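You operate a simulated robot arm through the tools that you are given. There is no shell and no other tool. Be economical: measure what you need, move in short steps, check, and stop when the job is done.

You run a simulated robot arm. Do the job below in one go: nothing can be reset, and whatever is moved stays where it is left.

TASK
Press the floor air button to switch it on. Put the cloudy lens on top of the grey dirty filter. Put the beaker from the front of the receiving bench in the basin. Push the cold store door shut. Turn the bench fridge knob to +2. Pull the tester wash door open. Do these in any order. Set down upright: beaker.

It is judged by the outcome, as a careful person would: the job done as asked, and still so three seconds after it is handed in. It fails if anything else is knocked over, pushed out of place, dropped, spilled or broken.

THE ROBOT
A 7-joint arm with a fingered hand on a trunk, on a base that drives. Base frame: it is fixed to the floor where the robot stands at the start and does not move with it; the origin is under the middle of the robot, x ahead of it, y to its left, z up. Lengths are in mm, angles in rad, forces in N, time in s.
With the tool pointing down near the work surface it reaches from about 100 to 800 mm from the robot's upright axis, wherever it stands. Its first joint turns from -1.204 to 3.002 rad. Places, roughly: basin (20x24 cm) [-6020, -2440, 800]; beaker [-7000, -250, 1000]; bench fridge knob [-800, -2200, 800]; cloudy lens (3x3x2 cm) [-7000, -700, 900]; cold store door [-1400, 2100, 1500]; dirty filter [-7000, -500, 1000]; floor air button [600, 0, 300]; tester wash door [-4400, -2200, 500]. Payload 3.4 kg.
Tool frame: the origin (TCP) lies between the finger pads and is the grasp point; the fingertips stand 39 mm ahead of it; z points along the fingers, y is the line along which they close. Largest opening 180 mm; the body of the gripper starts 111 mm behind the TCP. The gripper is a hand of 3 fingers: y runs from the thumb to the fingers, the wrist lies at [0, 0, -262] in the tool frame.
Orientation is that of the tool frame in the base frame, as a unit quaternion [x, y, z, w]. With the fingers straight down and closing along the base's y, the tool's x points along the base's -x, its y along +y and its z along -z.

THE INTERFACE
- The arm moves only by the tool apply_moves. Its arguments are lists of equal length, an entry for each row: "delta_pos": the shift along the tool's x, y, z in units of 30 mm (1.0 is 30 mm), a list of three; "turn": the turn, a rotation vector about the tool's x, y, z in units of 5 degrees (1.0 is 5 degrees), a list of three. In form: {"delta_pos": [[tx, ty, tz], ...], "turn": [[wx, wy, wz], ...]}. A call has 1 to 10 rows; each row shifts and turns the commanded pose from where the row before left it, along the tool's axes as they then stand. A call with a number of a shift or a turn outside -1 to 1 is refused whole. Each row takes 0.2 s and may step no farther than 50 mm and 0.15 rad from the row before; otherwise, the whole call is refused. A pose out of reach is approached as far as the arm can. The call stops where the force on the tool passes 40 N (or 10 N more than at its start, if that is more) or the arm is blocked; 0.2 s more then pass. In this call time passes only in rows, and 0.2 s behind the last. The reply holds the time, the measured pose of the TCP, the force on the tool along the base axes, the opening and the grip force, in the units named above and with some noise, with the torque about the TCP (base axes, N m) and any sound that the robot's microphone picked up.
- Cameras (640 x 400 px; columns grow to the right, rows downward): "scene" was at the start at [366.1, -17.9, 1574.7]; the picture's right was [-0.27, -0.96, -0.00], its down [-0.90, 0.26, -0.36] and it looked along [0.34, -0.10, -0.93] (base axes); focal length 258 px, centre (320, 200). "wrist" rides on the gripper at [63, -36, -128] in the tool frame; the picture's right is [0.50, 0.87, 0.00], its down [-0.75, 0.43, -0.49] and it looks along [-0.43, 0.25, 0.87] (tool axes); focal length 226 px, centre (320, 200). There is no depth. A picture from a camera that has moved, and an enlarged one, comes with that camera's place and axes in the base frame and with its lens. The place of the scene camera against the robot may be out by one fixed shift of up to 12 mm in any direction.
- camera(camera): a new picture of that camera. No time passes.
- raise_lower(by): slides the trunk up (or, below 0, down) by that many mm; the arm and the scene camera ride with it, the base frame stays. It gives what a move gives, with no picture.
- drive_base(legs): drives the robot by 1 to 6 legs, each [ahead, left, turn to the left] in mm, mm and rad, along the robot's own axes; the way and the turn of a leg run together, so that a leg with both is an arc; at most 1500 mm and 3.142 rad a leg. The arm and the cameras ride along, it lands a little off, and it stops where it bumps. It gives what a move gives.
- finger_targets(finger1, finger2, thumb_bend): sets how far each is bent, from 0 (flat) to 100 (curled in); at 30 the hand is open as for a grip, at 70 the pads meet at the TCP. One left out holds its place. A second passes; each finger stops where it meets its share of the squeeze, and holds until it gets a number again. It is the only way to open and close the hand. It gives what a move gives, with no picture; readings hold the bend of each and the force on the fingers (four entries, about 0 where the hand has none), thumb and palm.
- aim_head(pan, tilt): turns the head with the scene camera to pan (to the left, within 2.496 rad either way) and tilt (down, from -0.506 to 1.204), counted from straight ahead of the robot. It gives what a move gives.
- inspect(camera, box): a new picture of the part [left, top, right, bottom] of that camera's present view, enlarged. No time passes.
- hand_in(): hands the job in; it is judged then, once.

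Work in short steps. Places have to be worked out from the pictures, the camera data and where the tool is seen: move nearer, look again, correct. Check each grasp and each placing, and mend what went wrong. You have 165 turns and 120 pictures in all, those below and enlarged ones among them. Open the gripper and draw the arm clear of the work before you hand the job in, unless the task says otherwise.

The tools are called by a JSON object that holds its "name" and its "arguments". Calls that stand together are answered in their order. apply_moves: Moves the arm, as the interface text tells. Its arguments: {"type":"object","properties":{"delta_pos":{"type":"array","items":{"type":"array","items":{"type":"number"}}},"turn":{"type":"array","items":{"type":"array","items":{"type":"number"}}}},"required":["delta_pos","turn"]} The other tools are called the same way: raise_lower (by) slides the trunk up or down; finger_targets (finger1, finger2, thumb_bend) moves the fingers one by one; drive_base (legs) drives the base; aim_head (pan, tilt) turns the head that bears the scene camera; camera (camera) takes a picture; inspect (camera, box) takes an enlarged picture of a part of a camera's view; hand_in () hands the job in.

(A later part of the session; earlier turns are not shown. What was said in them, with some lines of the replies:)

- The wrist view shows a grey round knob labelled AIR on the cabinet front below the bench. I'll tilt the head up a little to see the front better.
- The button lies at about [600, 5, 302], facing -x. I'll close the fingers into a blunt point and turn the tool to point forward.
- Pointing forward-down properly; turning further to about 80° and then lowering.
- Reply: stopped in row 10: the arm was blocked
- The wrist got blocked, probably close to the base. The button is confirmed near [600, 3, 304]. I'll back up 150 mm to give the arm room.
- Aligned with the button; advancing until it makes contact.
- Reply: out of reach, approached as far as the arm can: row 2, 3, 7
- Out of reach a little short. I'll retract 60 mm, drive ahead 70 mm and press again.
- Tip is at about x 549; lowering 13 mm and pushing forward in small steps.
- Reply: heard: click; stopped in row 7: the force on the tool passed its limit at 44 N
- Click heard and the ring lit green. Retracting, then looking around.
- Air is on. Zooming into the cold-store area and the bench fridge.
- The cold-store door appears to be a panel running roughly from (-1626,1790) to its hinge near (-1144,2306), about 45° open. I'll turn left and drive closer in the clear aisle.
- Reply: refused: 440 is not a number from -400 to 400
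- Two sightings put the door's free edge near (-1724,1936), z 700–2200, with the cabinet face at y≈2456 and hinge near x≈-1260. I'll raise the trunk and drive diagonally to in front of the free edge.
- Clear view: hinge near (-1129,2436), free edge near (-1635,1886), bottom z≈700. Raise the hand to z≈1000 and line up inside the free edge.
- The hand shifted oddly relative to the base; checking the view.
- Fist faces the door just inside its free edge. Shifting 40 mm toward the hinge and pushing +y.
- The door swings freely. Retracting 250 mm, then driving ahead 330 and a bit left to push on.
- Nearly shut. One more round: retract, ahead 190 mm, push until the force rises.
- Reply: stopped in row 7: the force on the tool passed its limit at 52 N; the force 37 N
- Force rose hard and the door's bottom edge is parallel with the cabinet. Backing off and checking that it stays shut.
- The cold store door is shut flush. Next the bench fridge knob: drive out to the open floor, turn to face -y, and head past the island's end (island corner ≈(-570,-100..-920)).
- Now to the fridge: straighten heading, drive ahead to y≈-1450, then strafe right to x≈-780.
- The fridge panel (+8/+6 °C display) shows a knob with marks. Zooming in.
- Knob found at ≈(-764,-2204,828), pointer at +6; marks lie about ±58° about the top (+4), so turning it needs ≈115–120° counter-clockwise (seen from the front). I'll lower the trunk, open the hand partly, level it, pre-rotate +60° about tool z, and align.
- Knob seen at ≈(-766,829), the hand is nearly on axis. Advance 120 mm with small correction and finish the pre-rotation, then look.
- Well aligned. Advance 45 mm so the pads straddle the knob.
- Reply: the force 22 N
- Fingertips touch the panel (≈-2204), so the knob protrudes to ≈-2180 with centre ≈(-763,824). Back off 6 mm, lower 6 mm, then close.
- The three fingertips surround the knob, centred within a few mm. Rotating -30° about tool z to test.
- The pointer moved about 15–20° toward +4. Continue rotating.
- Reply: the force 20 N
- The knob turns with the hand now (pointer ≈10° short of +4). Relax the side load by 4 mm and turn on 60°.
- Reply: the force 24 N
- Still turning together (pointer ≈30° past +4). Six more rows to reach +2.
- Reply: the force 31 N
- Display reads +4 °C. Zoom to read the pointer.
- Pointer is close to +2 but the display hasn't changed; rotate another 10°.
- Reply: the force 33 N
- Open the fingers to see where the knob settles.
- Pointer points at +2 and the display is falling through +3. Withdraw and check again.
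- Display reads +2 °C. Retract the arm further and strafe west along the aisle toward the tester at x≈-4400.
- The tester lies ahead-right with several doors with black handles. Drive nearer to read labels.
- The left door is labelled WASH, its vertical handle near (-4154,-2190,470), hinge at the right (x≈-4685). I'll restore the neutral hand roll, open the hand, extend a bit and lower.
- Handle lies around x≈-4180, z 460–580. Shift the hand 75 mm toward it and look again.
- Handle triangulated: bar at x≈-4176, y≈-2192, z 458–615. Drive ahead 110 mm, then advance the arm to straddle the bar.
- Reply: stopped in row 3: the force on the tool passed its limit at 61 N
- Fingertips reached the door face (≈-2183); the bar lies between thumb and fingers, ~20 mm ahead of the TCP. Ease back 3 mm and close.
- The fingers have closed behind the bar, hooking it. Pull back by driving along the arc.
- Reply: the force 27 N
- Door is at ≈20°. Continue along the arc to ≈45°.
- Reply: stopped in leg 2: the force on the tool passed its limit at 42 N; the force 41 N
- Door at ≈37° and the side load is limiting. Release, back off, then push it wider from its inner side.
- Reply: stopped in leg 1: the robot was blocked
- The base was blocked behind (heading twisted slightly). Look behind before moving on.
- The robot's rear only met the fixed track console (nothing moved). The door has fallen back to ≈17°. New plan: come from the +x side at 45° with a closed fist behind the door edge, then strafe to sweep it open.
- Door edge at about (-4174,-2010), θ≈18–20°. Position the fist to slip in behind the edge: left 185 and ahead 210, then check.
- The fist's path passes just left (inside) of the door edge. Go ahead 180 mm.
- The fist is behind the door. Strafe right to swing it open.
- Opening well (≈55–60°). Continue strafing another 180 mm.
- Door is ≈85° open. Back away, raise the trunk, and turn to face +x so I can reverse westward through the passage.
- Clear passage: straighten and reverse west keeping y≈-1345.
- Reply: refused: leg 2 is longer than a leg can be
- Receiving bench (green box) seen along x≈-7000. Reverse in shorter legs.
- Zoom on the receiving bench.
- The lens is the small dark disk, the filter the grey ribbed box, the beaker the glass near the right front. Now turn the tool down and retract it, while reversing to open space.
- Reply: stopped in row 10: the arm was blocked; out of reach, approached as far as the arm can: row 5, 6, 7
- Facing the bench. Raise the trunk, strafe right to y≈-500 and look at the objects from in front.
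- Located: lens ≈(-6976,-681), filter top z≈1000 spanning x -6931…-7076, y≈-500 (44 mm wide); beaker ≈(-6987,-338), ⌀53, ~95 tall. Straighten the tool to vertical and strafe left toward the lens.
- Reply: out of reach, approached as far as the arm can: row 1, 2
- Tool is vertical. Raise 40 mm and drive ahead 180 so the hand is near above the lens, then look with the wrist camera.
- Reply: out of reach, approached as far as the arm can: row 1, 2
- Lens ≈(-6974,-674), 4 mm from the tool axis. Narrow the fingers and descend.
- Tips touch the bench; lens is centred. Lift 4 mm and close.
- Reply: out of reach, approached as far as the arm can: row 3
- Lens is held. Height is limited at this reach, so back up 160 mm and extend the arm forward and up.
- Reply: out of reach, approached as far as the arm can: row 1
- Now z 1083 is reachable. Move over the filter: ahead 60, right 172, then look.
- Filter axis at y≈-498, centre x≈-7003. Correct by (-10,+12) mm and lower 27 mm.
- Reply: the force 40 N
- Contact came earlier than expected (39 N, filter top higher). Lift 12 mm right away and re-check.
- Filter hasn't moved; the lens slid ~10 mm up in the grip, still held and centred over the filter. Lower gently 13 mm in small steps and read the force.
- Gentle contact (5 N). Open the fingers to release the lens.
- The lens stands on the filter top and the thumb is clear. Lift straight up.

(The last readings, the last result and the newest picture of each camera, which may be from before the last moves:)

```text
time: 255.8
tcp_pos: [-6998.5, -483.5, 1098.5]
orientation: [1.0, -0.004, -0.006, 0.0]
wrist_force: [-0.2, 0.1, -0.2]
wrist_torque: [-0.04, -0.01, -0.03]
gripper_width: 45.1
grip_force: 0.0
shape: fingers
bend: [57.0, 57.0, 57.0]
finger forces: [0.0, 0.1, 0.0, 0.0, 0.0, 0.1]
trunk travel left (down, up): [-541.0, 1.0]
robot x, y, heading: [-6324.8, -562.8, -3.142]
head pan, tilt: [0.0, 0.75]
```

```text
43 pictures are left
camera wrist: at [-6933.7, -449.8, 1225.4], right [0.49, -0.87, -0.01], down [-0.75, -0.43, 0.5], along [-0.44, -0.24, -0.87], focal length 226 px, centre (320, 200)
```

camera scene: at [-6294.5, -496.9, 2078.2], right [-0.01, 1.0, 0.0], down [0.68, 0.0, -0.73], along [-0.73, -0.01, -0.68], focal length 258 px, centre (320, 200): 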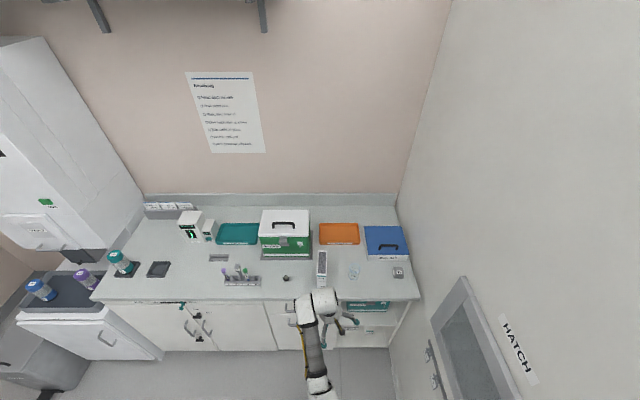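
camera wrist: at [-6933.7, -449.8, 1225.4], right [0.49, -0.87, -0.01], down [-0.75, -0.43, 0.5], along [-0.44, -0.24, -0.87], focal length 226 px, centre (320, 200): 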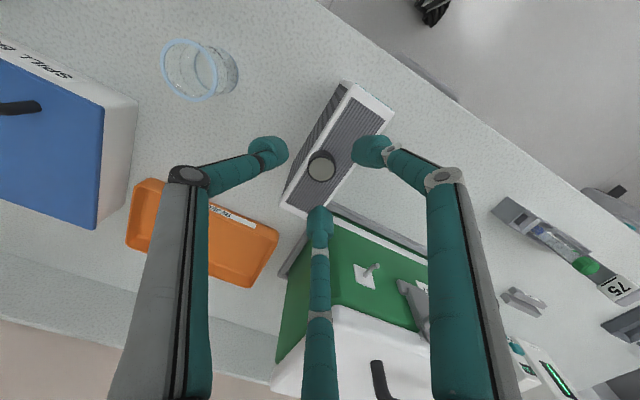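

The lens sits flat on the filter. Raise further and move over the beaker at ≈(-6986,-343).

{"name": "apply_moves", "arguments": {"delta_pos": [[0, 0, -0.6], [0, 0, -0.6]], "turn": [[0, 0, 0], [0, 0, 0]]}}

{"name": "drive_base", "arguments": {"legs": [[-12, -142, 0]]}}

{"name": "finger_targets", "arguments": {"finger1": 37, "finger2": 37, "thumb_bend": 37}}

{"name": "camera", "arguments": {"camera": "wrist"}}

```text
time: 256.4
tcp_pos: [-6999.8, -483.7, 1132.7]
orientation: [1.0, -0.004, -0.007, -0.001]
wrist_force: [0.6, -0.6, 0.7]
wrist_torque: [0.01, 0.0, -0.01]
gripper_width: 44.7
grip_force: 0.0
shape: fingers
bend: [57.0, 57.0, 57.0]
finger forces: [0.0, 0.0, 0.1, 0.0, 0.0, 0.0]
out of reach, approached as far as the arm can: row 2
trunk travel left (down, up): [-541.0, 1.0]
robot x, y, heading: [-6327.0, -562.2, -3.137]
head pan, tilt: [0.0, 0.75]
```

```text
time: 257.7
tcp_pos: [-6990.4, -382.8, 1133.9]
orientation: [1.0, -0.001, -0.007, -0.015]
wrist_force: [0.1, -0.9, 0.7]
wrist_torque: [0.1, 0.05, 0.0]
gripper_width: 45.0
grip_force: 0.0
shape: fingers
bend: [57.0, 57.0, 57.0]
finger forces: [0.1, 0.1, 0.1, 0.0, 0.0, 0.0]
trunk travel left (down, up): [-541.0, 1.0]
robot x, y, heading: [-6319.0, -427.5, -3.136]
head pan, tilt: [0.0, 0.75]
```

```text
time: 258.7
tcp_pos: [-6987.5, -351.1, 1135.5]
orientation: [1.0, -0.001, -0.009, 0.0]
wrist_force: [0.1, 0.1, 0.3]
wrist_torque: [-0.05, 0.01, -0.01]
gripper_width: 124.3
grip_force: 0.1
shape: fingers
bend: [37.0, 37.0, 37.0]
finger forces: [0.0, 0.1, 0.0, 0.1, 0.0, 0.0]
trunk travel left (down, up): [-541.0, 1.0]
robot x, y, heading: [-6315.4, -423.6, -3.14]
head pan, tilt: [0.0, 0.75]
```

```text
42 pictures are left
camera wrist: at [-6923.1, -315.9, 1260.9], right [0.5, -0.87, -0.01], down [-0.75, -0.43, 0.5], along [-0.44, -0.25, -0.86], focal length 226 px, centre (320, 200)
```

wrist: 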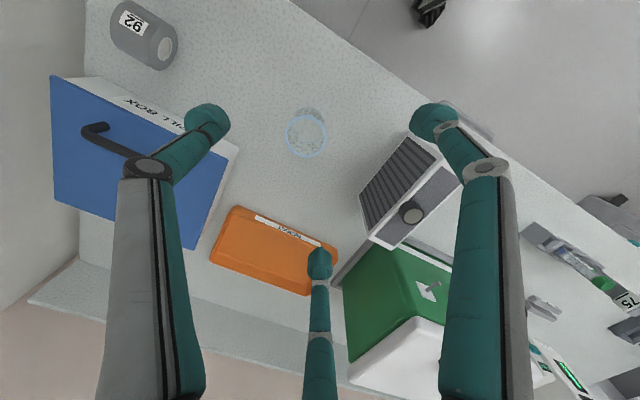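

Beaker at ≈(-6988,-336). Zoom to double-check the lens's seating on the filter from here.

{"name": "inspect", "arguments": {"camera": "wrist", "box": [330, 120, 490, 270]}}

```text
2.67 times, centred on (410, 195) of wrist
camera zoom: at [-6923.1, -315.9, 1260.9], right [0.5, -0.87, -0.01], down [-0.75, -0.43, 0.5], along [-0.44, -0.25, -0.86], focal length 603 px, centre (80, 213)
```

zoom: 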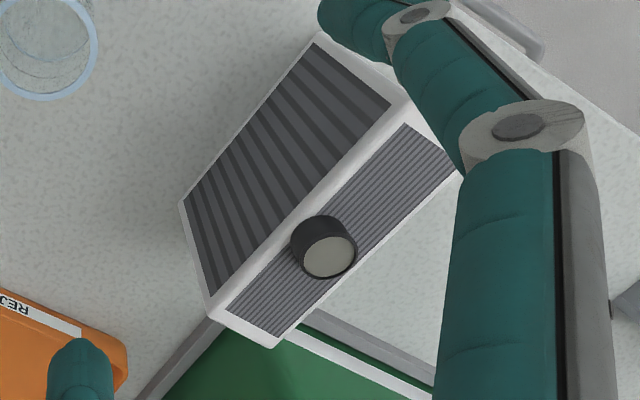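

Lens is well seated. Align to the beaker and descend around it, pausing to check midway.

{"name": "apply_moves", "arguments": {"delta_pos": [[0, -0.5, 0], [0, 0, 1], [0, 0, 1]], "turn": [[0, 0, 0], [0, 0, 0], [0, 0, 0]]}}

{"name": "camera", "arguments": {"camera": "wrist"}}

```text
time: 259.5
tcp_pos: [-6987.4, -350.9, 1076.3]
orientation: [1.0, 0.0, -0.008, -0.004]
wrist_force: [0.2, -1.0, 0.5]
wrist_torque: [0.01, 0.01, 0.01]
gripper_width: 124.3
grip_force: 0.1
shape: fingers
bend: [37.0, 37.0, 37.0]
finger forces: [0.1, 0.0, 0.0, 0.0, 0.0, 0.0]
trunk travel left (down, up): [-541.0, 1.0]
robot x, y, heading: [-6316.0, -431.8, -3.138]
head pan, tilt: [0.0, 0.75]
```

```text
40 pictures are left
camera wrist: at [-6923.6, -316.0, 1201.7], right [0.5, -0.87, -0.02], down [-0.74, -0.44, 0.5], along [-0.44, -0.24, -0.86], focal length 226 px, centre (320, 200)
```

wrist: 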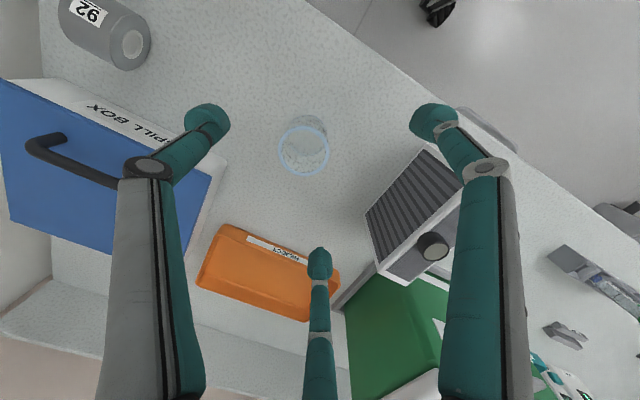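

Rim centre at ≈(-6989,-333); shift 18 mm in +y and descend further.

{"name": "apply_moves", "arguments": {"delta_pos": [[-0.05, -0.6, 0], [0, 0, 0.8], [0, 0, 0.5]], "turn": [[0, 0, 0], [0, 0, 0], [0, 0, 0]]}}

{"name": "camera", "arguments": {"camera": "wrist"}}

```text
time: 260.3
tcp_pos: [-6989.3, -337.3, 1037.9]
orientation: [1.0, 0.0, -0.009, -0.005]
wrist_force: [-0.4, -0.3, 0.4]
wrist_torque: [0.05, 0.0, 0.01]
gripper_width: 124.0
grip_force: 0.1
shape: fingers
bend: [37.0, 37.0, 37.0]
finger forces: [0.0, 0.0, 0.0, 0.0, 0.1, 0.1]
trunk travel left (down, up): [-541.0, 1.0]
robot x, y, heading: [-6314.8, -434.7, -3.142]
head pan, tilt: [0.0, 0.75]
```

```text
39 pictures are left
camera wrist: at [-6924.6, -303.4, 1164.1], right [0.5, -0.87, -0.02], down [-0.75, -0.44, 0.5], along [-0.44, -0.24, -0.87], focal length 226 px, centre (320, 200)
```

wrist: 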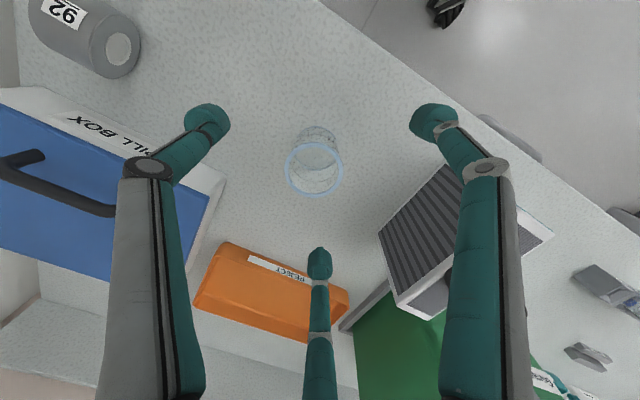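

Nearly centred (7 mm off). Correct and descend to z≈966.

{"name": "apply_moves", "arguments": {"delta_pos": [[0.1, -0.25, 0], [0, 0, 0.8], [0, 0, 0.8], [0, 0, 0.8]], "turn": [[0, 0, 0], [0, 0, 0], [0, 0, 0], [0, 0, 0]]}}

{"name": "camera", "arguments": {"camera": "wrist"}}

```text
time: 261.3
tcp_pos: [-6989.0, -314.6, 963.9]
orientation: [1.0, -0.001, -0.01, -0.001]
wrist_force: [-0.3, -0.2, 0.0]
wrist_torque: [0.0, -0.02, 0.02]
gripper_width: 124.4
grip_force: 0.0
shape: fingers
bend: [37.0, 37.0, 37.0]
finger forces: [0.0, 0.1, 0.1, 0.0, 0.1, 0.0]
trunk travel left (down, up): [-541.0, 1.0]
robot x, y, heading: [-6313.3, -429.7, -3.142]
head pan, tilt: [0.0, 0.75]
```

```text
38 pictures are left
camera wrist: at [-6924.6, -279.4, 1090.5], right [0.5, -0.87, -0.01], down [-0.75, -0.43, 0.5], along [-0.44, -0.24, -0.86], focal length 226 px, centre (320, 200)
```

wrist: 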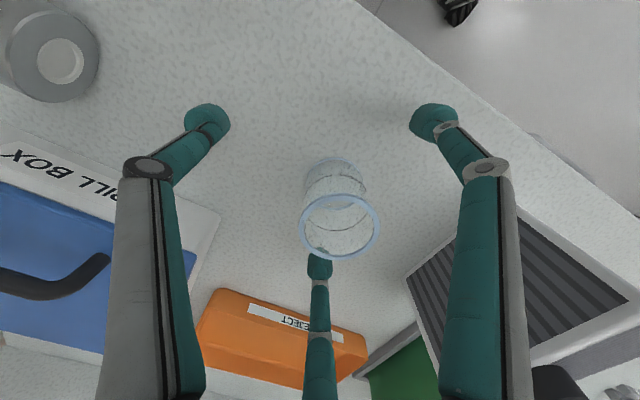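

TCP drifted past: beaker centre ≈(-6987,-326). Correct -11 mm in y.

{"name": "apply_moves", "arguments": {"delta_pos": [[0.07, 0.37, 0], [0, 0, 0], [0, 0, 0]], "turn": [[0, 0, 0], [0, 0, 0], [0, 0, 0]]}}

{"name": "camera", "arguments": {"camera": "wrist"}}

```text
time: 262.1
tcp_pos: [-6986.1, -328.4, 965.8]
orientation: [1.0, -0.002, -0.009, -0.003]
wrist_force: [-0.9, -0.7, -0.2]
wrist_torque: [0.1, 0.02, 0.0]
gripper_width: 124.3
grip_force: 0.1
shape: fingers
bend: [37.0, 37.0, 37.0]
finger forces: [0.1, 0.0, 0.0, 0.0, 0.1, 0.0]
trunk travel left (down, up): [-541.0, 1.0]
robot x, y, heading: [-6313.2, -427.9, -3.143]
head pan, tilt: [0.0, 0.75]
```

```text
37 pictures are left
camera wrist: at [-6921.7, -294.5, 1092.0], right [0.5, -0.87, -0.01], down [-0.75, -0.44, 0.5], along [-0.44, -0.24, -0.86], focal length 226 px, centre (320, 200)
```

wrist: 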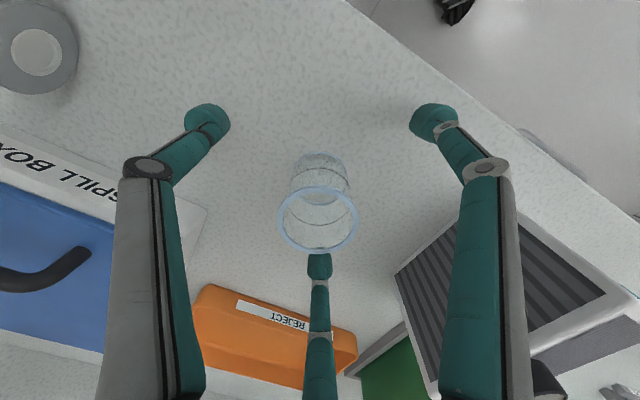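

Centred. Close gently.

{"name": "finger_targets", "arguments": {"finger1": 62, "finger2": 62, "thumb_bend": 62}}

{"name": "camera", "arguments": {"camera": "wrist"}}

```text
time: 263.1
tcp_pos: [-6986.2, -320.3, 964.2]
orientation: [1.0, -0.001, -0.008, 0.0]
wrist_force: [0.4, 0.4, -0.4]
wrist_torque: [-0.01, 0.01, -0.01]
gripper_width: 33.6
grip_force: 4.3
shape: fingers
bend: [58.0, 58.0, 62.0]
finger forces: [4.1, 4.1, 0.1, 0.0, 0.0, 0.0]
trunk travel left (down, up): [-541.0, 1.0]
robot x, y, heading: [-6315.1, -428.6, -3.139]
head pan, tilt: [0.0, 0.75]
```

```text
36 pictures are left
camera wrist: at [-6921.8, -283.9, 1090.8], right [0.5, -0.87, -0.01], down [-0.75, -0.43, 0.51], along [-0.44, -0.25, -0.86], focal length 226 px, centre (320, 200)
```

wrist: 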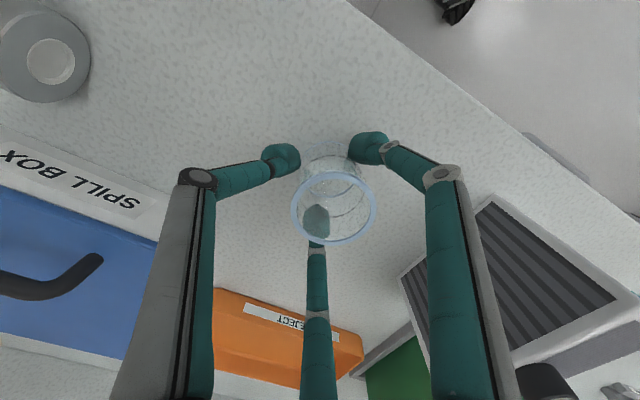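

Two fingers touch; close further so the thumb meets the glass.

{"name": "finger_targets", "arguments": {"finger1": 66, "finger2": 66, "thumb_bend": 75}}

{"name": "camera", "arguments": {"camera": "wrist"}}

```text
time: 264.1
tcp_pos: [-6985.5, -315.4, 964.5]
orientation: [1.0, -0.002, -0.008, 0.003]
wrist_force: [0.0, -1.0, 1.7]
wrist_torque: [-0.18, -0.04, 0.03]
gripper_width: 29.5
grip_force: 14.0
shape: fingers
bend: [57.0, 57.0, 69.0]
finger forces: [8.3, 8.6, 0.0, 0.0, 11.2, 0.0]
trunk travel left (down, up): [-541.0, 1.0]
robot x, y, heading: [-6314.0, -426.1, -3.142]
head pan, tilt: [0.0, 0.75]
```

```text
35 pictures are left
camera wrist: at [-6921.6, -280.2, 1090.5], right [0.5, -0.87, 0.0], down [-0.75, -0.43, 0.51], along [-0.44, -0.25, -0.86], focal length 226 px, centre (320, 200)
```

wrist: 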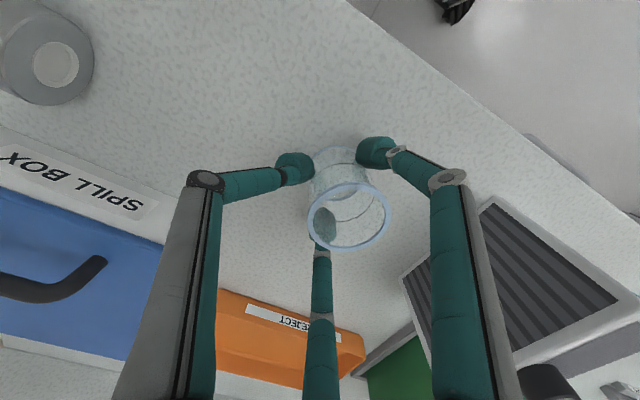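

All three grip (≈8–11 N). Lift 45 mm and check.

{"name": "apply_moves", "arguments": {"delta_pos": [[0, 0, -0.3], [0, 0, -0.6], [0, 0, -0.6]], "turn": [[0, 0, 0], [0, 0, 0], [0, 0, 0]]}}

{"name": "camera", "arguments": {"camera": "wrist"}}

```text
time: 264.9
tcp_pos: [-6985.5, -318.0, 1007.9]
orientation: [1.0, 0.0, -0.008, 0.002]
wrist_force: [0.0, 0.5, -0.5]
wrist_torque: [0.0, 0.02, -0.01]
gripper_width: 29.1
grip_force: 14.2
shape: fingers
bend: [57.0, 57.0, 69.0]
finger forces: [8.1, 8.0, 0.0, 0.0, 11.9, 0.0]
trunk travel left (down, up): [-541.0, 1.0]
robot x, y, heading: [-6314.6, -423.3, -3.142]
head pan, tilt: [0.0, 0.75]
```

```text
34 pictures are left
camera wrist: at [-6921.6, -282.9, 1135.1], right [0.5, -0.87, -0.01], down [-0.75, -0.43, 0.51], along [-0.44, -0.25, -0.86], focal length 226 px, centre (320, 200)
```

wrist: 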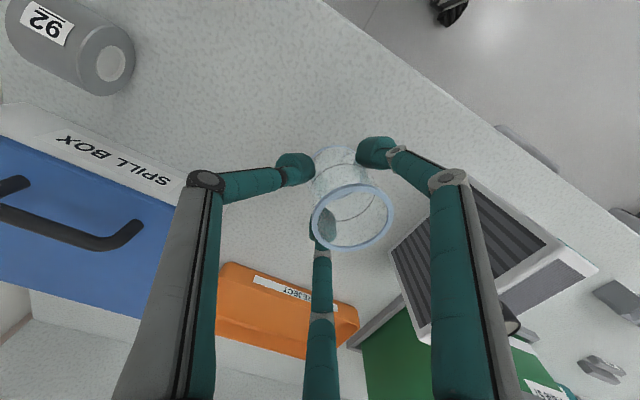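

Beaker is held. Raise, back straight off the bench, drive toward the basin side and turn to face -y.

{"name": "apply_moves", "arguments": {"delta_pos": [[0, 0, -0.8], [0, 0, -0.8], [0, 0, -0.8]], "turn": [[0, 0, 0], [0, 0, 0], [0, 0, 0]]}}

{"name": "drive_base", "arguments": {"legs": [[-280, 0, 0], [0, 480, 0], [0, 0, 1.571]]}}

{"name": "aim_head", "arguments": {"pan": 0, "tilt": 0.6}}

{"name": "camera", "arguments": {"camera": "scene"}}

```text
time: 265.7
tcp_pos: [-6985.9, -318.6, 1080.6]
orientation: [1.0, -0.002, -0.008, 0.001]
wrist_force: [0.2, 0.3, 0.4]
wrist_torque: [0.04, 0.02, -0.01]
gripper_width: 29.3
grip_force: 14.3
shape: fingers
bend: [57.0, 57.0, 70.0]
finger forces: [8.0, 8.1, 0.1, 0.0, 11.8, 0.0]
trunk travel left (down, up): [-541.0, 1.0]
robot x, y, heading: [-6314.2, -428.0, -3.141]
head pan, tilt: [0.0, 0.75]
```

```text
time: 274.0
tcp_pos: [-6117.1, -1584.3, 1081.5]
orientation: [0.697, 0.717, -0.007, 0.006]
wrist_force: [0.8, 1.0, 0.6]
wrist_torque: [0.01, 0.04, -0.01]
gripper_width: 29.0
grip_force: 13.6
shape: fingers
bend: [57.0, 57.0, 70.0]
finger forces: [7.2, 7.8, 0.1, 0.0, 11.8, 0.0]
trunk travel left (down, up): [-541.0, 1.0]
robot x, y, heading: [-6029.0, -906.7, -1.536]
head pan, tilt: [0.0, 0.75]
```

```text
time: 274.7
tcp_pos: [-6118.6, -1581.2, 1082.5]
orientation: [0.697, 0.717, -0.007, 0.007]
wrist_force: [-0.3, 0.3, -0.6]
wrist_torque: [0.0, 0.04, -0.01]
gripper_width: 28.9
grip_force: 13.4
shape: fingers
bend: [57.0, 57.0, 70.0]
finger forces: [7.2, 7.9, 0.0, 0.0, 11.8, 0.1]
trunk travel left (down, up): [-541.0, 1.0]
robot x, y, heading: [-6029.6, -911.5, -1.534]
head pan, tilt: [0.0, 0.6]
```

```text
33 pictures are left
camera scene: at [-6027.6, -972.0, 2090.9], right [-1.0, -0.03, 0.0], down [-0.02, 0.57, -0.82], along [0.03, -0.82, -0.57], focal length 258 px, centre (320, 200)
```

scene: 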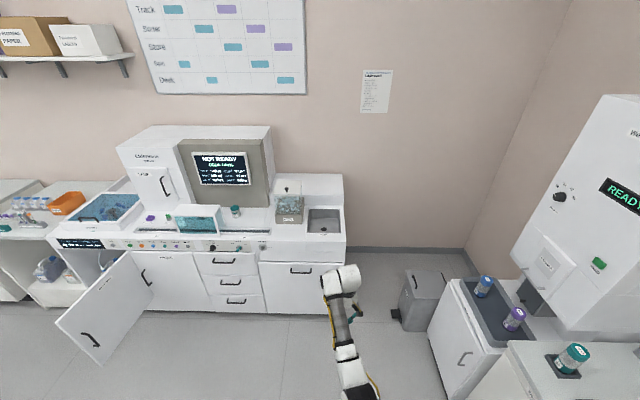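

Basin seen at the tester's right end. Zoom in.

{"name": "inspect", "arguments": {"camera": "scene", "box": [260, 165, 372, 265]}}

```text
4.00 times, centred on (316, 215) of scene
camera zoom: at [-6027.6, -972.0, 2090.9], right [-1.0, -0.03, 0.0], down [-0.02, 0.57, -0.82], along [0.03, -0.82, -0.57], focal length 1032 px, centre (336, 140)
```

zoom: 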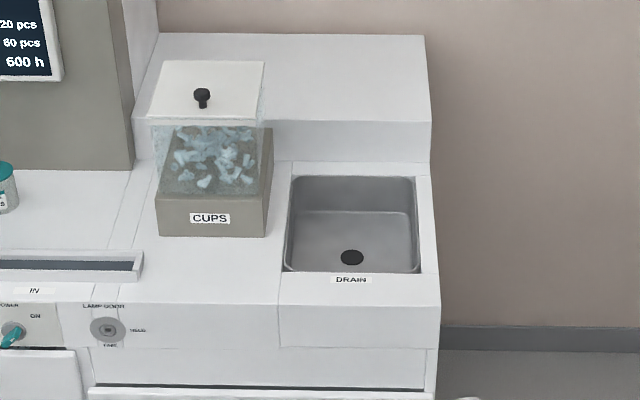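

Basin opening spans x≈-5885…-6125, y≈-2290…-2560; aim for (-6006,-2430). Straighten heading and drive in.

{"name": "drive_base", "arguments": {"legs": [[0, 0, -0.037], [0, 138, 0], [720, 0, 0]]}}

{"name": "camera", "arguments": {"camera": "wrist"}}

```text
time: 279.9
tcp_pos: [-6054.2, -2286.7, 1078.3]
orientation: [0.718, 0.696, 0.0, 0.014]
wrist_force: [-0.9, -0.8, -0.6]
wrist_torque: [0.04, -0.15, -0.02]
gripper_width: 28.8
grip_force: 13.4
shape: fingers
bend: [57.0, 57.0, 70.0]
finger forces: [7.3, 7.9, 0.0, 0.0, 11.8, 0.0]
trunk travel left (down, up): [-541.0, 1.0]
robot x, y, heading: [-5912.1, -1616.2, -1.593]
head pan, tilt: [0.0, 0.6]
```

```text
31 pictures are left
camera wrist: at [-6091.5, -2222.2, 1204.8], right [0.88, 0.47, 0.01], down [0.4, -0.76, 0.51], along [0.25, -0.45, -0.86], focal length 226 px, centre (320, 200)
```

wrist: 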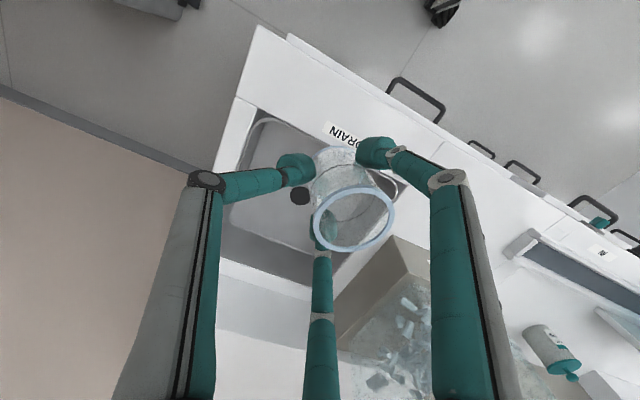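

Basin centre (drain) ≈(-6012,-2443). I'll set the beaker at ≈(-6052,-2398), beside the drain. Drive ahead 118 mm.

{"name": "drive_base", "arguments": {"legs": [[118, -6, 0]]}}

{"name": "apply_moves", "arguments": {"delta_pos": [[0, 0, 0.7], [0, 0, 0.7], [0, 0, 0.7]], "turn": [[0, 0, 0], [0, 0, 0], [0, 0, 0]]}}

{"name": "camera", "arguments": {"camera": "wrist"}}

```text
time: 281.2
tcp_pos: [-6005.6, -2406.8, 1086.0]
orientation: [0.716, 0.698, -0.018, -0.002]
wrist_force: [1.0, -1.4, -0.6]
wrist_torque: [0.02, 0.02, -0.02]
gripper_width: 28.6
grip_force: 13.6
shape: fingers
bend: [57.0, 57.0, 70.0]
finger forces: [7.4, 8.0, 0.0, 0.0, 11.8, 0.0]
trunk travel left (down, up): [-541.0, 1.0]
robot x, y, heading: [-5909.4, -1739.8, -1.587]
head pan, tilt: [0.0, 0.6]
```

```text
time: 282.0
tcp_pos: [-6008.3, -2405.3, 1025.6]
orientation: [0.715, 0.699, -0.015, 0.002]
wrist_force: [0.2, 0.5, 0.4]
wrist_torque: [0.0, 0.05, -0.01]
gripper_width: 28.6
grip_force: 13.7
shape: fingers
bend: [57.0, 57.0, 70.0]
finger forces: [7.3, 8.0, 0.1, 0.1, 11.7, 0.0]
trunk travel left (down, up): [-541.0, 1.0]
robot x, y, heading: [-5902.5, -1739.5, -1.594]
head pan, tilt: [0.0, 0.6]
```

```text
30 pictures are left
camera wrist: at [-6041.3, -2339.7, 1152.0], right [0.88, 0.48, -0.03], down [0.43, -0.75, 0.5], along [0.22, -0.45, -0.86], focal length 226 px, centre (320, 200)
```

wrist: 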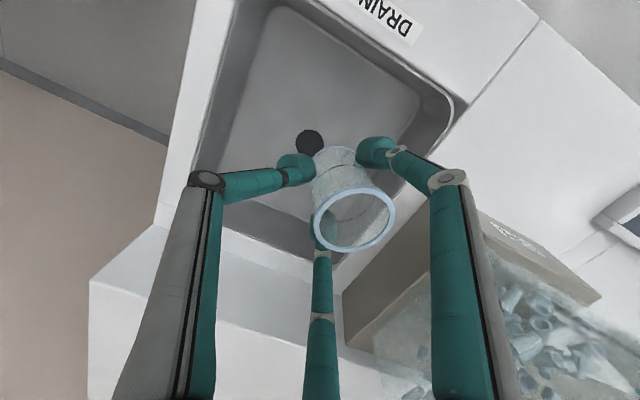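

Drain at ≈(-6015,-2440); beaker now ≈(-5996,-2397). Shift 30 mm to +x to sit clear of the drain, and descend toward the floor (z≈800).

{"name": "apply_moves", "arguments": {"delta_pos": [[0, 0.5, 0.5], [0, 0.5, 0.5], [0, 0, 1], [0, 0, 1], [0, 0, 0.8], [0, 0, 0]], "turn": [[0, 0, 0], [0, 0, 0], [0, 0, 0], [0, 0, 0], [0, 0, 0], [0, 0, 0]]}}

{"name": "camera", "arguments": {"camera": "wrist"}}

```text
time: 283.4
tcp_pos: [-6005.9, -2408.4, 908.7]
orientation: [0.717, 0.697, -0.008, 0.007]
wrist_force: [-1.0, -0.1, -0.8]
wrist_torque: [-0.01, -0.01, -0.03]
gripper_width: 28.5
grip_force: 13.4
shape: fingers
bend: [57.0, 57.0, 70.0]
finger forces: [7.5, 7.9, 0.0, 0.0, 11.7, 0.0]
trunk travel left (down, up): [-541.0, 1.0]
robot x, y, heading: [-5914.6, -1738.6, -1.587]
head pan, tilt: [0.0, 0.6]
```

```text
29 pictures are left
camera wrist: at [-6040.7, -2342.5, 1034.4], right [0.88, 0.47, -0.01], down [0.41, -0.75, 0.51], along [0.23, -0.45, -0.86], focal length 226 px, centre (320, 200)
```

wrist: 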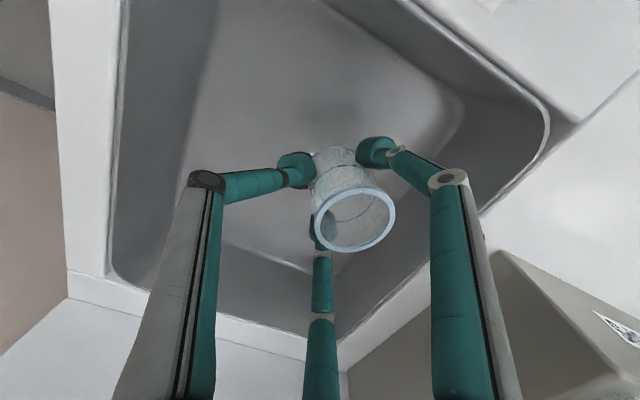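

Still at x≈-6006 (lateral lag). Shift another +25 mm x and +12 mm y, wait for settling.

{"name": "apply_moves", "arguments": {"delta_pos": [[0.4, 0.5, 0], [0, 0, 0], [0, 0, 0], [0, 0, 0], [0, 0, 0]], "turn": [[0, 0, 0], [0, 0, 0], [0, 0, 0], [0, 0, 0], [0, 0, 0]]}}

```text
time: 284.6
tcp_pos: [-5975.9, -2397.3, 909.2]
orientation: [0.716, 0.698, -0.013, 0.004]
wrist_force: [0.3, 0.5, -1.4]
wrist_torque: [0.01, 0.03, -0.01]
gripper_width: 28.6
grip_force: 13.6
shape: fingers
bend: [57.0, 57.0, 70.0]
finger forces: [7.4, 8.0, 0.0, 0.0, 11.5, 0.0]
trunk travel left (down, up): [-541.0, 1.0]
robot x, y, heading: [-5907.5, -1744.0, -1.596]
head pan, tilt: [0.0, 0.6]
```

Settled at (-5976,-2397). Descend slowly to just above the floor.

{"name": "apply_moves", "arguments": {"delta_pos": [[0, 0, 0.4], [0, 0, 0.4], [0, 0, 0.4], [0, 0, 0.15], [0, 0, 0.1]], "turn": [[0, 0, 0], [0, 0, 0], [0, 0, 0], [0, 0, 0], [0, 0, 0]]}}

{"name": "camera", "arguments": {"camera": "wrist"}}

```text
time: 285.8
tcp_pos: [-5982.7, -2397.5, 864.2]
orientation: [0.716, 0.698, -0.01, 0.005]
wrist_force: [-0.4, -0.3, -0.1]
wrist_torque: [0.01, 0.0, 0.0]
gripper_width: 1.6
grip_force: 0.1
shape: fingers
bend: [65.0, 65.0, 75.0]
finger forces: [0.0, 0.1, 0.0, 0.0, 0.0, 0.1]
trunk travel left (down, up): [-541.0, 1.0]
robot x, y, heading: [-5911.0, -1743.9, -1.589]
head pan, tilt: [0.0, 0.6]
```

```text
28 pictures are left
camera wrist: at [-6015.7, -2333.1, 990.5], right [0.88, 0.48, -0.02], down [0.42, -0.75, 0.51], along [0.23, -0.45, -0.86], focal length 226 px, centre (320, 200)
```

wrist: 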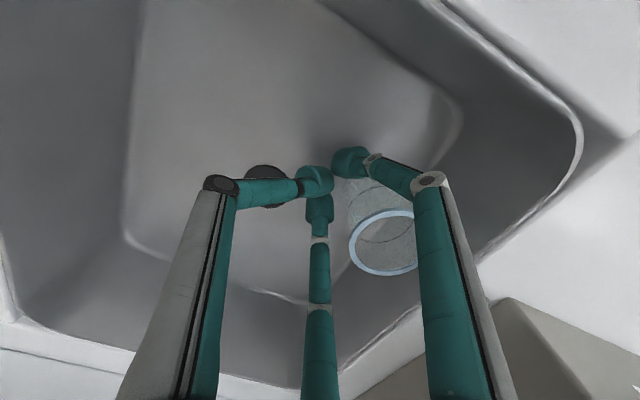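

The beaker touched the floor and slipped out of the grip; it stands upright at ≈(-5940,-2395) between the two fingers' gap. Move the hand away (-x) 20 mm, then lift.

{"name": "apply_moves", "arguments": {"delta_pos": [[0, -0.3, 0], [0, -0.3, 0], [0, -0.3, 0], [0, 0, 0], [0, 0, -0.5], [0, 0, -1], [0, 0, -1]], "turn": [[0, 0, 0], [0, 0, 0], [0, 0, 0], [0, 0, 0], [0, 0, 0], [0, 0, 0], [0, 0, 0]]}}

{"name": "camera", "arguments": {"camera": "wrist"}}

```text
time: 287.4
tcp_pos: [-6009.9, -2398.0, 938.0]
orientation: [0.716, 0.698, -0.01, 0.005]
wrist_force: [-0.6, -0.7, -0.1]
wrist_torque: [0.01, 0.0, -0.02]
gripper_width: 1.7
grip_force: 0.1
shape: fingers
bend: [65.0, 65.0, 75.0]
finger forces: [0.0, 0.0, 0.0, 0.0, 0.0, 0.0]
trunk travel left (down, up): [-541.0, 1.0]
robot x, y, heading: [-5910.5, -1740.3, -1.588]
head pan, tilt: [0.0, 0.6]
```

```text
27 pictures are left
camera wrist: at [-6043.1, -2331.1, 1064.6], right [0.88, 0.48, -0.02], down [0.42, -0.75, 0.51], along [0.23, -0.45, -0.86], focal length 226 px, centre (320, 200)
```

wrist: 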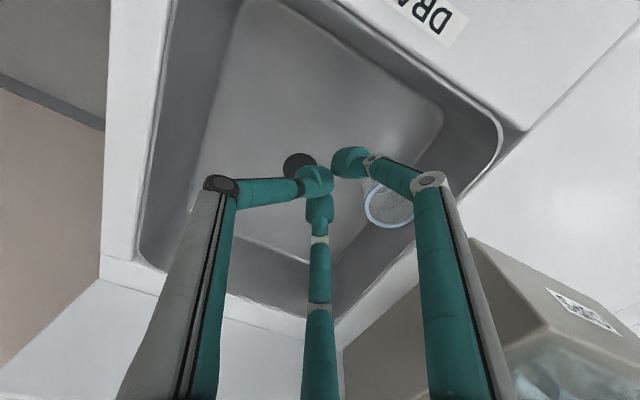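

Clear of the beaker. Raise further, then back off and inspect it from the scene camera.

{"name": "apply_moves", "arguments": {"delta_pos": [[0, 0, -1], [0, 0, -1], [0, 0, -1], [0, 0, -1], [0, 0, -0.8]], "turn": [[0, 0, 0], [0, 0, 0], [0, 0, 0], [0, 0, 0], [0, 0, 0]]}}

{"name": "drive_base", "arguments": {"legs": [[-350, 0, 0]]}}

{"name": "aim_head", "arguments": {"pan": 0, "tilt": 0.75}}

{"name": "camera", "arguments": {"camera": "scene"}}

```text
time: 288.6
tcp_pos: [-6010.7, -2393.4, 1084.4]
orientation: [0.716, 0.698, -0.009, 0.006]
wrist_force: [0.2, 0.4, 0.4]
wrist_torque: [0.0, -0.05, -0.03]
gripper_width: 1.7
grip_force: 0.1
shape: fingers
bend: [65.0, 65.0, 75.0]
finger forces: [0.1, 0.1, 0.0, 0.0, 0.0, 0.1]
trunk travel left (down, up): [-541.0, 1.0]
robot x, y, heading: [-5911.6, -1739.8, -1.592]
head pan, tilt: [0.0, 0.6]
```

```text
time: 290.9
tcp_pos: [-5997.0, -2041.0, 1084.0]
orientation: [0.716, 0.698, -0.012, 0.005]
wrist_force: [0.2, 0.4, 0.2]
wrist_torque: [-0.04, 0.0, -0.03]
gripper_width: 1.6
grip_force: 0.0
shape: fingers
bend: [65.0, 65.0, 75.0]
finger forces: [0.0, 0.0, 0.0, 0.0, 0.0, 0.0]
trunk travel left (down, up): [-541.0, 1.0]
robot x, y, heading: [-5903.2, -1389.3, -1.586]
head pan, tilt: [0.0, 0.6]
```

```text
time: 291.6
tcp_pos: [-5998.1, -2039.5, 1086.6]
orientation: [0.715, 0.699, -0.012, 0.006]
wrist_force: [-0.2, 0.1, 0.6]
wrist_torque: [0.0, -0.02, -0.03]
gripper_width: 1.4
grip_force: 0.1
shape: fingers
bend: [65.0, 65.0, 75.0]
finger forces: [0.0, 0.1, 0.0, 0.0, 0.0, 0.0]
trunk travel left (down, up): [-541.0, 1.0]
robot x, y, heading: [-5902.9, -1389.1, -1.589]
head pan, tilt: [0.0, 0.75]
```

```text
26 pictures are left
camera scene: at [-5900.6, -1446.1, 2078.2], right [-1.0, 0.02, 0.0], down [0.01, 0.68, -0.73], along [-0.01, -0.73, -0.68], focal length 258 px, centre (320, 200)
```

scene: 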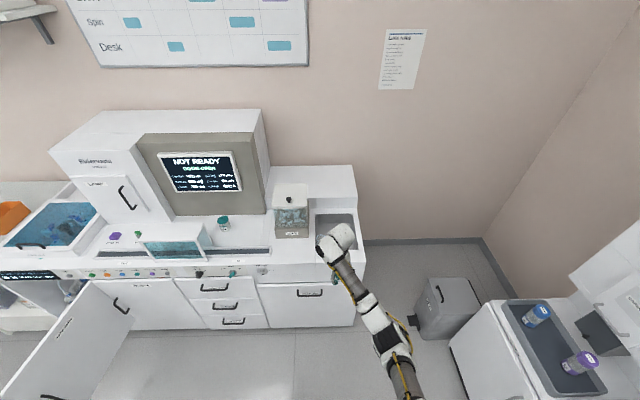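

The arm hides the basin. Strafe aside, open the hand, and look.

{"name": "drive_base", "arguments": {"legs": [[0, -260, 0]]}}

{"name": "finger_targets", "arguments": {"finger1": 30, "finger2": 30, "thumb_bend": 30}}

{"name": "inspect", "arguments": {"camera": "scene", "box": [160, 160, 320, 300]}}

```text
time: 293.4
tcp_pos: [-6246.0, -2035.4, 1087.4]
orientation: [0.714, 0.7, -0.016, 0.004]
wrist_force: [0.9, -0.2, 0.4]
wrist_torque: [0.0, 0.03, 0.01]
gripper_width: 1.5
grip_force: 0.1
shape: fingers
bend: [65.0, 65.0, 75.0]
finger forces: [0.0, 0.1, 0.0, 0.0, 0.0, 0.0]
trunk travel left (down, up): [-541.0, 1.0]
robot x, y, heading: [-6161.0, -1385.1, -1.588]
head pan, tilt: [0.0, 0.75]
```

```text
time: 294.4
tcp_pos: [-6237.2, -2034.0, 1089.1]
orientation: [0.714, 0.699, -0.018, 0.003]
wrist_force: [0.0, 0.4, 0.5]
wrist_torque: [-0.03, 0.04, 0.03]
gripper_width: 151.4
grip_force: 0.1
shape: fingers
bend: [30.0, 30.0, 30.0]
finger forces: [0.1, 0.1, 0.0, 0.0, 0.0, 0.0]
trunk travel left (down, up): [-541.0, 1.0]
robot x, y, heading: [-6164.4, -1382.4, -1.585]
head pan, tilt: [0.0, 0.75]
```

```text
2.86 times, centred on (240, 230) of scene
camera zoom: at [-6144.5, -1442.6, 2078.1], right [-1.0, 0.02, 0.0], down [0.01, 0.68, -0.73], along [-0.01, -0.73, -0.68], focal length 737 px, centre (549, 114)
```

zoom: 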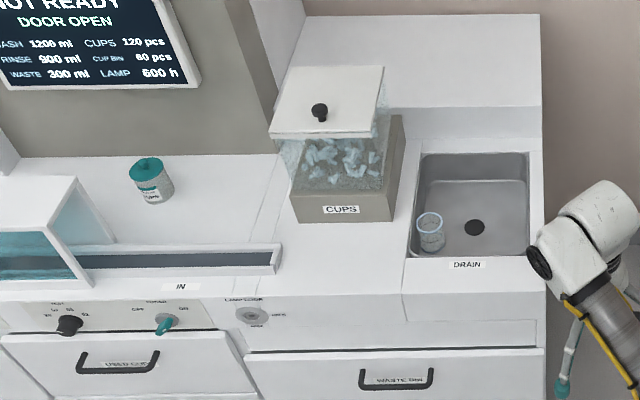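

The beaker stands in the basin. One tight zoom to confirm it's level.

{"name": "inspect", "arguments": {"camera": "scene", "box": [255, 190, 305, 230]}}

```text
10.00 times, centred on (280, 210) of scene
camera zoom: at [-6144.5, -1442.6, 2078.1], right [-1.0, 0.02, 0.0], down [0.01, 0.68, -0.73], along [-0.01, -0.73, -0.68], focal length 2580 px, centre (720, 100)
```

zoom: 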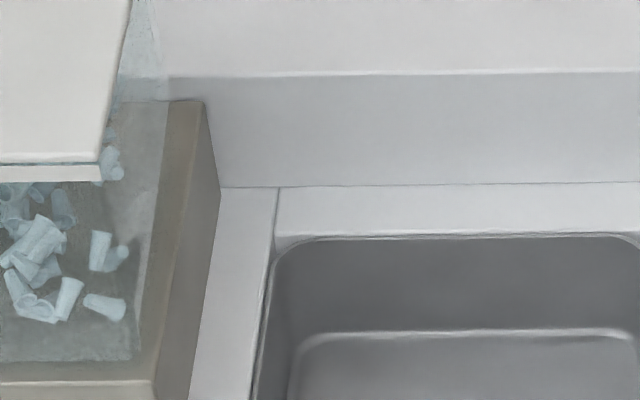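

{"name": "inspect", "arguments": {"camera": "scene", "box": [295, 210, 345, 260]}}

```text
8.00 times, centred on (320, 235) of scene
camera zoom: at [-6144.5, -1442.6, 2078.1], right [-1.0, 0.02, 0.0], down [0.01, 0.68, -0.73], along [-0.01, -0.73, -0.68], focal length 2064 px, centre (320, -80)
```

zoom: 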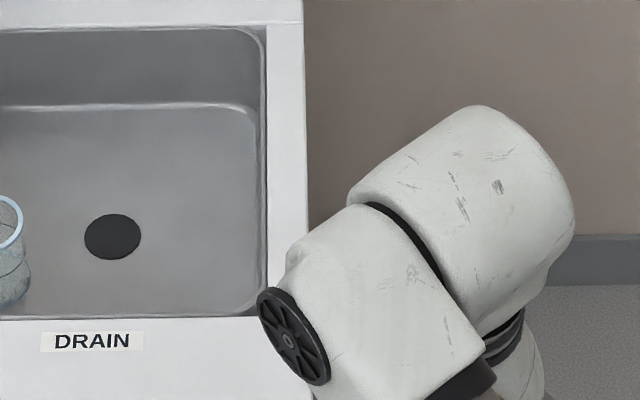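

{"name": "inspect", "arguments": {"camera": "scene", "box": [258, 220, 308, 260]}}

```text
10.00 times, centred on (283, 240) of scene
camera zoom: at [-6144.5, -1442.6, 2078.1], right [-1.0, 0.02, 0.0], down [0.01, 0.68, -0.73], along [-0.01, -0.73, -0.68], focal length 2580 px, centre (690, -200)
```

zoom: 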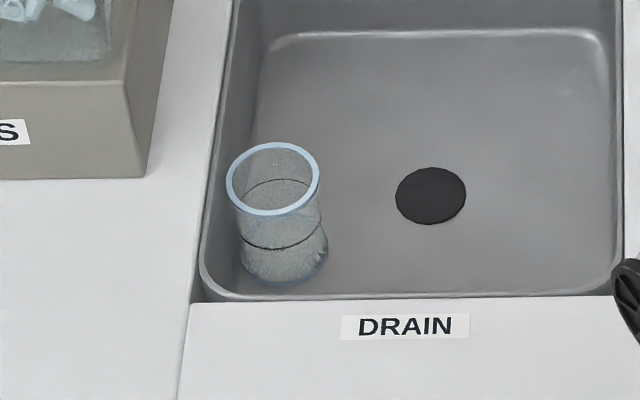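

Beaker stands upright on the basin floor. Final check of lens/filter from here.

{"name": "aim_head", "arguments": {"pan": -2.3, "tilt": 0.6}}

{"name": "camera", "arguments": {"camera": "scene"}}

```text
time: 296.5
tcp_pos: [-6249.1, -2033.0, 1088.9]
orientation: [0.716, 0.698, -0.017, 0.005]
wrist_force: [-0.4, 0.9, -0.9]
wrist_torque: [0.01, -0.05, 0.03]
gripper_width: 151.5
grip_force: 0.0
shape: fingers
bend: [30.0, 30.0, 30.0]
finger forces: [0.2, 0.1, 0.0, 0.0, 0.1, 0.1]
trunk travel left (down, up): [-541.0, 1.0]
robot x, y, heading: [-6161.1, -1387.5, -1.585]
head pan, tilt: [-2.3, 0.6]
```

```text
21 pictures are left
camera scene: at [-6222.1, -1299.5, 2091.3], right [0.68, 0.73, 0.0], down [0.42, -0.38, -0.83], along [-0.6, 0.56, -0.56], focal length 258 px, centre (320, 200)
```

scene: 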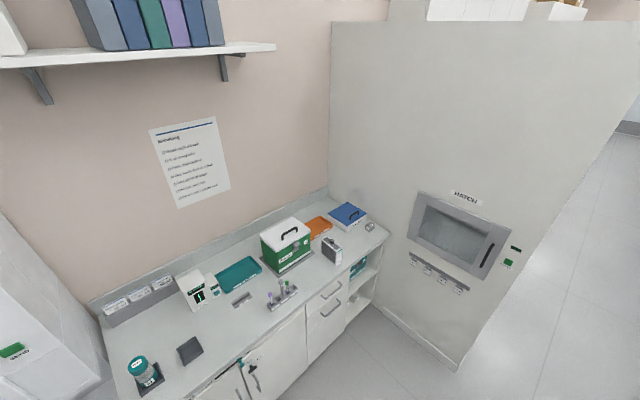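

{"name": "inspect", "arguments": {"camera": "scene", "box": [300, 200, 400, 275]}}

```text
5.33 times, centred on (350, 238) of scene
camera zoom: at [-6222.1, -1299.5, 2091.3], right [0.68, 0.73, 0.0], down [0.42, -0.38, -0.83], along [-0.6, 0.56, -0.56], focal length 1376 px, centre (160, 0)
```

zoom: 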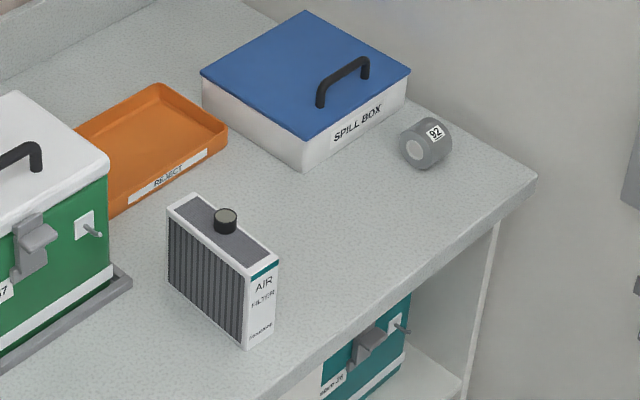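

The lens sits on the filter, the beaker is upright in the basin, the tester shows its door open, and the arm is clear with the hand open. Handing in.

{"name": "hand_in", "arguments": {}}

```text
The job is handed in.
```

All six jobs are done and the work is handed in:
- **Floor air:** the button clicked and its ring lit green.
- **Lens:** the cloudy lens is sitting on top of the dirty filter.
- **Beaker:** it is standing upright in the basin. It slipped from the grip as it touched the basin floor and now stands close to the basin's left wall.
- **Cold store door:** it was pushed shut and stayed shut when I backed away.
- **Bench fridge:** the display reads +2 °C.
- **Tester wash door:** it is open to about 85°.

While I was opening the wash door, the robot's base bumped the track console; nothing appeared to move.
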